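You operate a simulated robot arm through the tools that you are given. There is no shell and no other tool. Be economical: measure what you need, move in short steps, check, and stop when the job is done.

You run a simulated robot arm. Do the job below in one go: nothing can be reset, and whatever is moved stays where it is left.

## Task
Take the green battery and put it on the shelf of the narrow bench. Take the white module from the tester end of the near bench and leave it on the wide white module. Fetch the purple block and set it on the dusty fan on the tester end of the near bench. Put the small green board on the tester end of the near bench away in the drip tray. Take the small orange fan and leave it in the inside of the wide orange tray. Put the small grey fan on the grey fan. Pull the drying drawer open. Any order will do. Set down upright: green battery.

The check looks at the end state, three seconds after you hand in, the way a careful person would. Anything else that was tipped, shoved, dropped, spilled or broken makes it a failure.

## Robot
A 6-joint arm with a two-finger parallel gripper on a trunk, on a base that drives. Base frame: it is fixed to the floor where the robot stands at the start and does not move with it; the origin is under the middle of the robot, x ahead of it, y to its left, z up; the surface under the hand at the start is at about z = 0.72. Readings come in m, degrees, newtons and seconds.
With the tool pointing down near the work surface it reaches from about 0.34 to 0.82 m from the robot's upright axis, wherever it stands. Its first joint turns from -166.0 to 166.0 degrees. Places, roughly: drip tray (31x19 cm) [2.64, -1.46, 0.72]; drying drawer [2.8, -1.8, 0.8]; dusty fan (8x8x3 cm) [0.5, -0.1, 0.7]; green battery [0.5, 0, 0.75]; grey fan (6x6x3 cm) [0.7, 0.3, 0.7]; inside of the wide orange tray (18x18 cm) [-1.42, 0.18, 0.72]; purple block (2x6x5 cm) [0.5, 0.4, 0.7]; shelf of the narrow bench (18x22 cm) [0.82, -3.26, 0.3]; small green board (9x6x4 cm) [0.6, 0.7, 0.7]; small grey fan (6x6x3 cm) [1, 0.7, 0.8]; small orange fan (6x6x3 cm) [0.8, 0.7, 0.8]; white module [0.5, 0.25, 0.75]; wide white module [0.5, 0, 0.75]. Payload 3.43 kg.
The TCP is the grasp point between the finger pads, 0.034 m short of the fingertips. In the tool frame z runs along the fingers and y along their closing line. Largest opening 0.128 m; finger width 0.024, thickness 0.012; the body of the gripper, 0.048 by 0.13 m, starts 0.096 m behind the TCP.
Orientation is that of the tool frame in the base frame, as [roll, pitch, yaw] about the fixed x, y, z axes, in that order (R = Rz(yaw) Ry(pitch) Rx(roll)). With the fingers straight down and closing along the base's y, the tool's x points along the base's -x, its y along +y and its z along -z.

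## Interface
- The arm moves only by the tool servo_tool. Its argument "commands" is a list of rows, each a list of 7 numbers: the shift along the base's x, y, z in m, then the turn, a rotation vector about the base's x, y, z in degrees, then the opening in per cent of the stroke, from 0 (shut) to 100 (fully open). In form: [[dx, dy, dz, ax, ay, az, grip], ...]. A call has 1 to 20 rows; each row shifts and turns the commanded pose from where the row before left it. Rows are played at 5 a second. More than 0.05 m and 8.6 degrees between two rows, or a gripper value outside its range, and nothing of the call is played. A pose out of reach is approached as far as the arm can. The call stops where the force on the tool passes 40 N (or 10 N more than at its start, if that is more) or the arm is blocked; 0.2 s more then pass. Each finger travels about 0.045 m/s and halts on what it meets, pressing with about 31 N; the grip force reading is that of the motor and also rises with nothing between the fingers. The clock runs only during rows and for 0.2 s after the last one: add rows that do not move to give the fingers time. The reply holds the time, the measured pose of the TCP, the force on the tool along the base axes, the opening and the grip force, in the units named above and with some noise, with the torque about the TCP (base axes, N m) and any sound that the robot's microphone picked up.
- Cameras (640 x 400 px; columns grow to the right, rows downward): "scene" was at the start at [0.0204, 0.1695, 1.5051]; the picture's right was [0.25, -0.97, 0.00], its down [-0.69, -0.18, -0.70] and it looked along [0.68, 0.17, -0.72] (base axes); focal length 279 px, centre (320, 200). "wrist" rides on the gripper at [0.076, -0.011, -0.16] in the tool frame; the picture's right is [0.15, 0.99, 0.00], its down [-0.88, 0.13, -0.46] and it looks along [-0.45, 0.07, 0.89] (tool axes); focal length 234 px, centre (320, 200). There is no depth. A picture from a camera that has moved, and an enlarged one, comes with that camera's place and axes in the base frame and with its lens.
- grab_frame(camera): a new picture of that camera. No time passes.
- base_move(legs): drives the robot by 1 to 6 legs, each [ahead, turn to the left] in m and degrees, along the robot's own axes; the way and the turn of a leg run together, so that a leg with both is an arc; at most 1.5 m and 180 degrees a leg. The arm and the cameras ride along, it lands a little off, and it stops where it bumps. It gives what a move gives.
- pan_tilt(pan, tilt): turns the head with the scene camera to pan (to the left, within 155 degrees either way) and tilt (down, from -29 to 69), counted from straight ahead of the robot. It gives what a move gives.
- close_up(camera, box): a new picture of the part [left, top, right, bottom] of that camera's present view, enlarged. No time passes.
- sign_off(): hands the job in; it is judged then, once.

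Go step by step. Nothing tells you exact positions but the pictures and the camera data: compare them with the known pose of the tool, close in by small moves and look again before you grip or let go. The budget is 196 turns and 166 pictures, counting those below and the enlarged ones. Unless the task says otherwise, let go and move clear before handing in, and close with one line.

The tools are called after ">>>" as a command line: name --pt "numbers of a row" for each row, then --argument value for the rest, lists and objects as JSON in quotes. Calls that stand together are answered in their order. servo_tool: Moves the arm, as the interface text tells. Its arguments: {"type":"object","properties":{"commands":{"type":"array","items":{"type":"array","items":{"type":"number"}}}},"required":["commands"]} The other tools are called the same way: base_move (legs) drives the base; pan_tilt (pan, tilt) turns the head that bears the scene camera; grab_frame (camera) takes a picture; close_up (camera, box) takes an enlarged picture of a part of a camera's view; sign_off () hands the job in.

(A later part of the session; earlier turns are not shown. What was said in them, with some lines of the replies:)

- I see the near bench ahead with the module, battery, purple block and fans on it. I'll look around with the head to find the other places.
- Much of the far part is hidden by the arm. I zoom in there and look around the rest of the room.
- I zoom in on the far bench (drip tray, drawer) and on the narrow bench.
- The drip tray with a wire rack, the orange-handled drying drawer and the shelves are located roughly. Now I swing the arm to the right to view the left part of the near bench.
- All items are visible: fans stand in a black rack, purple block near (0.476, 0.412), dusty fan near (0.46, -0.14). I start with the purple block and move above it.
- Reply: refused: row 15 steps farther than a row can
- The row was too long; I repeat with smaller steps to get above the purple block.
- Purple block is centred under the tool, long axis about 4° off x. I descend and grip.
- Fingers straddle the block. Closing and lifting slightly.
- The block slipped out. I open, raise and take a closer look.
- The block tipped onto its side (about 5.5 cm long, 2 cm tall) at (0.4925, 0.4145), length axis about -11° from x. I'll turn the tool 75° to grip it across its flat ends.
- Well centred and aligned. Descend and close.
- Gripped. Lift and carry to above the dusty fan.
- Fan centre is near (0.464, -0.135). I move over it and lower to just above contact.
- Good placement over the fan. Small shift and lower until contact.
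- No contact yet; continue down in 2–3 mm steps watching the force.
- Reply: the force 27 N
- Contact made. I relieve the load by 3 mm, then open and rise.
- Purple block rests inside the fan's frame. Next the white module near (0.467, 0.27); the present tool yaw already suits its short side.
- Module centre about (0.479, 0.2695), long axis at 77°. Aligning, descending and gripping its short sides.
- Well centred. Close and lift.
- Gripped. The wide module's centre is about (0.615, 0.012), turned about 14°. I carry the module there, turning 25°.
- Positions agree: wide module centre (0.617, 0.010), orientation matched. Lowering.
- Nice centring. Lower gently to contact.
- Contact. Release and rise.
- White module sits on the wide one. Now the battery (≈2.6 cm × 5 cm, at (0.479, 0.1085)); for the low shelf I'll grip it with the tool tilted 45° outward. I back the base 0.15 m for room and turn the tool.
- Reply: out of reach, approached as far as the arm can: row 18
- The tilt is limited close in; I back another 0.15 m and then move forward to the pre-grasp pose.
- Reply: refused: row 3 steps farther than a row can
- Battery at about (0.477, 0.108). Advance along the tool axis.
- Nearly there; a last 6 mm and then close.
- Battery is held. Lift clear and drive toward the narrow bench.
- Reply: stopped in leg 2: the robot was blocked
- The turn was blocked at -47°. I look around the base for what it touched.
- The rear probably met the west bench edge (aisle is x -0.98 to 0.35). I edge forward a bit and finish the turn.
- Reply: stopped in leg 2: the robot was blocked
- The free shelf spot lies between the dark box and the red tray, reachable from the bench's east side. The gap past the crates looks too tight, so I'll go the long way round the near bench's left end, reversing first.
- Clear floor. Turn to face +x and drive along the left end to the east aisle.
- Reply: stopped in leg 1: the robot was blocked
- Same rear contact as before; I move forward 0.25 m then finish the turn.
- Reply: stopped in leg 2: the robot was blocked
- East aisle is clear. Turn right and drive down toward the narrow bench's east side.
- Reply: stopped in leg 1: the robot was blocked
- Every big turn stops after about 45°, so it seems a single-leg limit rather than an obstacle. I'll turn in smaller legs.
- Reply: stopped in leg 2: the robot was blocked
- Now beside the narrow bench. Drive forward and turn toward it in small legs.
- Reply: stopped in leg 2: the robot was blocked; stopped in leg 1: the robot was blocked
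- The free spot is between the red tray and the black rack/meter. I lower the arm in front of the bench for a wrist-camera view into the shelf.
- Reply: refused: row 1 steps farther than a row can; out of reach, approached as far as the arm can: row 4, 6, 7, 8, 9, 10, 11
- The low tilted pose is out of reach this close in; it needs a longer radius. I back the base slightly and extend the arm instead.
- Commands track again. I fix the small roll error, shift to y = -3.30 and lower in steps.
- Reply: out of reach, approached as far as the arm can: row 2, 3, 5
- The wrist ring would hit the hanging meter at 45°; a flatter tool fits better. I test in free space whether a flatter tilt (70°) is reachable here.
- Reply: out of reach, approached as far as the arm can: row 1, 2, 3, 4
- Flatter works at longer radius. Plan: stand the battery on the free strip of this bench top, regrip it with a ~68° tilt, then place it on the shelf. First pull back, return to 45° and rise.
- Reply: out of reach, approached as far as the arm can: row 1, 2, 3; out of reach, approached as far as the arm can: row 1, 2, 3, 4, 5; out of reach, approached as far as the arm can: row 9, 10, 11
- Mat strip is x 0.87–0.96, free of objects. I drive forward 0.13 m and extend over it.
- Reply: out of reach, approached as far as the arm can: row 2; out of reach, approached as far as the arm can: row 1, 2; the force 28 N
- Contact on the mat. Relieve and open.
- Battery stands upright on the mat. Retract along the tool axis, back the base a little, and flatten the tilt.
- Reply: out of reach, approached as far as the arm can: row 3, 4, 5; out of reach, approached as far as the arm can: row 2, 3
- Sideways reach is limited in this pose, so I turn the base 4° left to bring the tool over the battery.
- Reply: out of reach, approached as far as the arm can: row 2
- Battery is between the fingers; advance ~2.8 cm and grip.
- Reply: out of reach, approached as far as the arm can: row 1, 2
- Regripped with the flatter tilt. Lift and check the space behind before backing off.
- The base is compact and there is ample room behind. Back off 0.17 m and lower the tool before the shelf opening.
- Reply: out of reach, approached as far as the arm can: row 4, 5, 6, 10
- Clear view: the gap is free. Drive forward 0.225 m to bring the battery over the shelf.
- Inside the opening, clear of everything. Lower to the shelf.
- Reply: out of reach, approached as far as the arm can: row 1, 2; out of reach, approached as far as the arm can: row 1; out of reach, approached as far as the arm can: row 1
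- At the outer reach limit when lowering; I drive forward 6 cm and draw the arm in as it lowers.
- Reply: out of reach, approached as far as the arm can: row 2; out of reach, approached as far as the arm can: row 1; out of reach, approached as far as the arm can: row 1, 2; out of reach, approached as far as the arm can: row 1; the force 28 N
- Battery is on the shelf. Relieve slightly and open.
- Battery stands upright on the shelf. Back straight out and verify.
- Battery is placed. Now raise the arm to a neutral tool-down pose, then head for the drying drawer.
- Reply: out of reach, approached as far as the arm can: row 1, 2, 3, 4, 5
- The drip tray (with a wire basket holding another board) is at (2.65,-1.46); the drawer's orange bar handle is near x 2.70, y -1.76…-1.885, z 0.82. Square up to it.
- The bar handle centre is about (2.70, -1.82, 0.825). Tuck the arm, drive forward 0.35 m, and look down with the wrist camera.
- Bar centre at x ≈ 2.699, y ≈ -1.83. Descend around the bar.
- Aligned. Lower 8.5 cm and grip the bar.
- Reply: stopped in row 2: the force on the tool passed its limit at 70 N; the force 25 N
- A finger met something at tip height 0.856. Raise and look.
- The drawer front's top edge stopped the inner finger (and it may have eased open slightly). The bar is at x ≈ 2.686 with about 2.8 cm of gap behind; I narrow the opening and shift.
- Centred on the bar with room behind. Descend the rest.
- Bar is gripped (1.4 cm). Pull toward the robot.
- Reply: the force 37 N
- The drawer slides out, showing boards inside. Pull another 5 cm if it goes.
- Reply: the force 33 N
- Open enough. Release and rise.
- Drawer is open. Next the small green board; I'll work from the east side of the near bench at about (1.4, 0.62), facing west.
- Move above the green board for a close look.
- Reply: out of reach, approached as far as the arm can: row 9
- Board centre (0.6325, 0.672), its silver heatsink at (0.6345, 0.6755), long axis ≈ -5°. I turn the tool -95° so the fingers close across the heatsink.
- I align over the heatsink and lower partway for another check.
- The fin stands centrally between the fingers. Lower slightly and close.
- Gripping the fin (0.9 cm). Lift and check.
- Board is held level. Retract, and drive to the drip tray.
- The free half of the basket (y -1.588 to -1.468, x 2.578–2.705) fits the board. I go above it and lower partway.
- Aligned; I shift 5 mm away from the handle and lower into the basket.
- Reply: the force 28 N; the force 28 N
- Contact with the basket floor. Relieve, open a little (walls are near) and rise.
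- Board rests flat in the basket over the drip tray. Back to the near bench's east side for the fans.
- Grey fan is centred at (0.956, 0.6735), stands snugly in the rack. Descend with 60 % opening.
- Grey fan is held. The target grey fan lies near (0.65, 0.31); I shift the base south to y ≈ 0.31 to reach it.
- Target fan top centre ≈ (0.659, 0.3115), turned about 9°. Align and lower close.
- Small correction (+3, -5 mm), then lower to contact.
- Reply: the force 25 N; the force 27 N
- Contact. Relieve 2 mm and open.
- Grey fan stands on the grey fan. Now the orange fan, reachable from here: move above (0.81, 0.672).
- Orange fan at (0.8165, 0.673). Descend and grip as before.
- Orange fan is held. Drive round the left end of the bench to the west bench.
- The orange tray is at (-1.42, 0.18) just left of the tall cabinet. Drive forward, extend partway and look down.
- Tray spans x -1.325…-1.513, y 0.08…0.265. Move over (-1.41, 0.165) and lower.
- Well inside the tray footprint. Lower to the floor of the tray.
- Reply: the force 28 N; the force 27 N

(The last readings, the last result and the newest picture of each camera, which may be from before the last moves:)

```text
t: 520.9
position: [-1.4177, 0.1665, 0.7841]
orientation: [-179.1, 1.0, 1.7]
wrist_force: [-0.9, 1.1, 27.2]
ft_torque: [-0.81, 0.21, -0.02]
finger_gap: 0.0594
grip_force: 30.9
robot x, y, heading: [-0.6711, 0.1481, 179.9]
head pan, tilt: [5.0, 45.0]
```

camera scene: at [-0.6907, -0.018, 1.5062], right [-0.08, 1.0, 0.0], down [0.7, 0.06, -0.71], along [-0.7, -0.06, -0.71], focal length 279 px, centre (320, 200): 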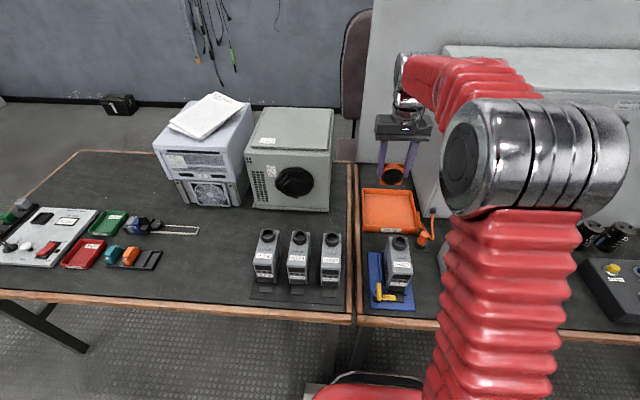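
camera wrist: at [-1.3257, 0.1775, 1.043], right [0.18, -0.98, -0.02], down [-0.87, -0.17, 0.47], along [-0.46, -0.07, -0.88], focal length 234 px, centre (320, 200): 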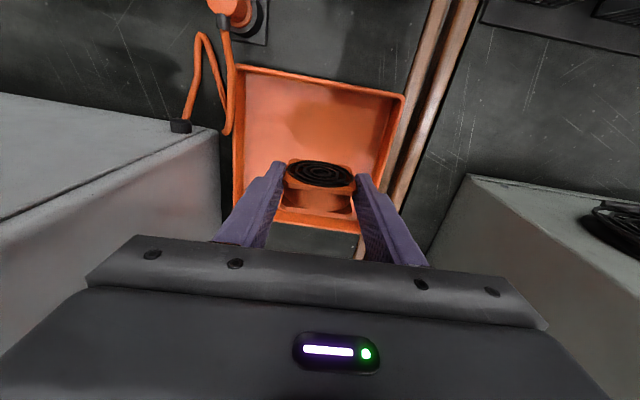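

Contact. Relieve, release and rise.

>>> servo_tool --pt "0 0 0.004 0 0 0 30" --pt "0 0 0 0 0 0 48" --pt "0 0 0 0 0 0 58" --pt "0 0 0 0 0 0 60" --pt "0 0 0.03 0 0 0 60" --pt "0 0 0.05 0 0 0 60" --pt "0 0 0.05 0 0 0 60" --pt "0 0 0.05 0 0 0 60" --pt "0 0 0.05 0 0 0 60" --pt "0 0 0 0 0 0 60"

>>> close_up --camera "wrist" --box '[200, 60, 440, 240]'

>>> close_up --camera "scene" --box '[340, 80, 480, 270]'

```text
t: 523.0
position: [-1.4161, 0.1661, 1.0172]
orientation: [-179.1, 0.9, 1.8]
wrist_force: [0.1, -0.1, -0.4]
ft_torque: [0.02, 0.01, 0.03]
finger_gap: 0.0768
grip_force: 0.0
robot x, y, heading: [-0.67, 0.1425, 179.9]
head pan, tilt: [5.0, 45.0]
```

```text
2.22 times, centred on (320, 150) of wrist
camera zoom: at [-1.3383, 0.1771, 1.1758], right [0.18, -0.98, -0.02], down [-0.87, -0.17, 0.47], along [-0.46, -0.07, -0.88], focal length 520 px, centre (320, 311)
```

zoom: 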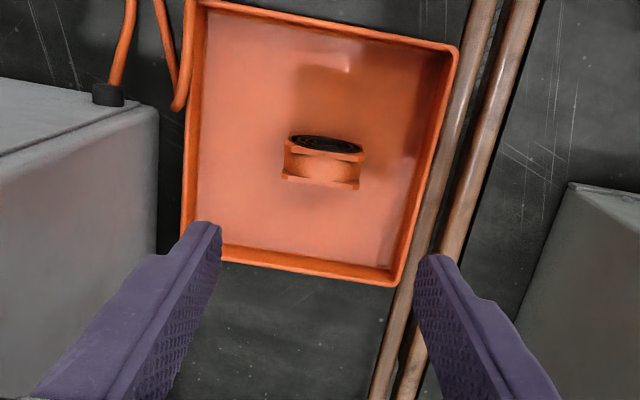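

```text
2.11 times, centred on (410, 175) of scene
camera zoom: at [-0.6909, -0.018, 1.5062], right [-0.08, 1.0, 0.0], down [0.7, 0.06, -0.71], along [-0.7, -0.06, -0.71], focal length 588 px, centre (130, 253)
```

zoom: 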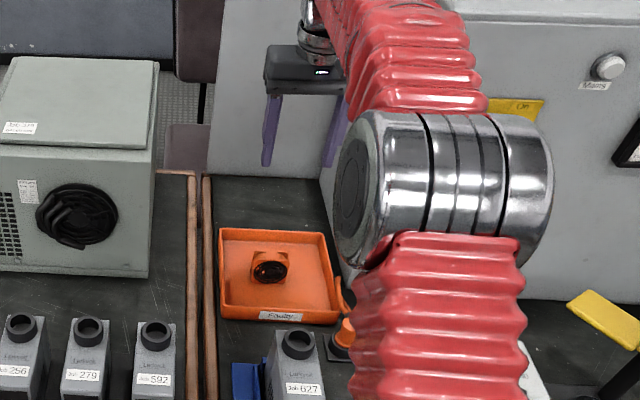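

Orange fan is in the tray. Retract and take a final look at the near bench.

>>> servo_tool --pt "0.05 0 0.01 0 0 0 60" --pt "0.05 0 0 0 0 0 60" --pt "0.05 0 0 0 0 0 60" --pt "0.05 0 0 0 0 0 60" --pt "0 0 0 0 0 0 60"

>>> base_move --legs '[[-0.25, 0]]'

>>> pan_tilt --pan -155 --tilt 35

>>> grab_frame --camera "scene"

```text
refused: row 1 steps farther than a row can; nothing moved
```

```text
t: 525.3
position: [-1.1617, 0.1703, 1.0163]
orientation: [-179.2, 0.8, 1.4]
wrist_force: [-0.3, 0.3, 0.1]
ft_torque: [0.02, 0.0, 0.01]
finger_gap: 0.0768
grip_force: 0.0
robot x, y, heading: [-0.4164, 0.1444, 179.4]
head pan, tilt: [5.0, 45.0]
```

```text
t: 527.7
position: [-1.1621, 0.1693, 1.0176]
orientation: [-179.1, 0.8, 1.3]
wrist_force: [0.9, -0.6, 0.1]
ft_torque: [-0.01, 0.0, 0.02]
finger_gap: 0.077
grip_force: 0.2
robot x, y, heading: [-0.4124, 0.1436, 179.6]
head pan, tilt: [-154.7, 35.0]
```

```text
21 pictures are left
camera scene: at [-0.2764, 0.0235, 1.5211], right [0.42, -0.91, 0.0], down [-0.52, -0.24, -0.82], along [0.74, 0.34, -0.57], focal length 279 px, centre (320, 200)
```

scene: 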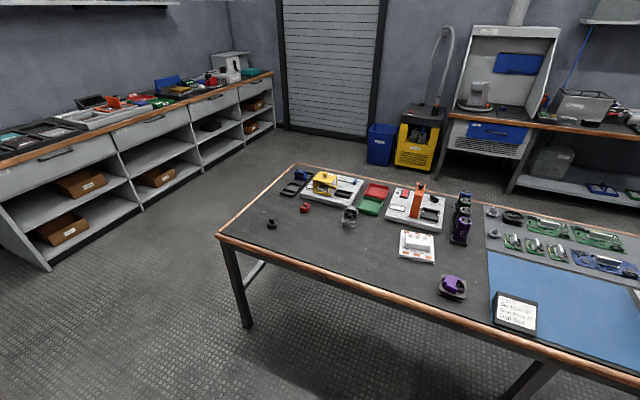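

>>> close_up --camera "scene" --box '[250, 160, 490, 310]'

```text
2.67 times, centred on (370, 235) of scene
camera zoom: at [-0.2764, 0.0235, 1.5211], right [0.42, -0.91, 0.0], down [-0.52, -0.24, -0.82], along [0.74, 0.34, -0.57], focal length 745 px, centre (187, 107)
```

zoom: 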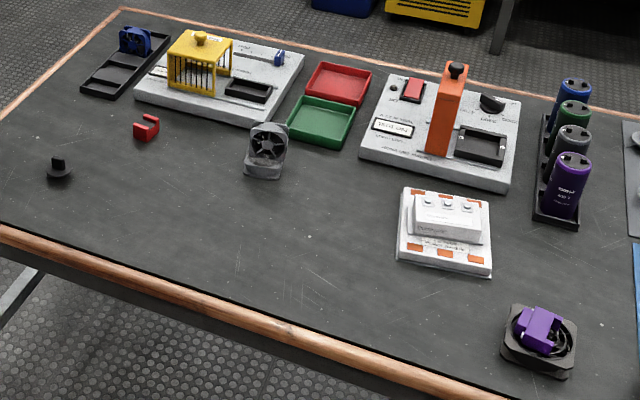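

On the near bench, the grey fan is standing on the grey fan, the white module is on the wide module and the purple block is on the dusty fan. The other items have already been checked, so I'm handing in.

>>> sign_off

```text
The job is handed in.
```

All seven jobs are done and handed in, but three differ slightly from a clean placement: the purple block tipped over in my first grip and now lies on its side on the dusty fan, the small grey fan stands on edge on the grey fan, and the green board sits in the wire basket inside the drip tray.
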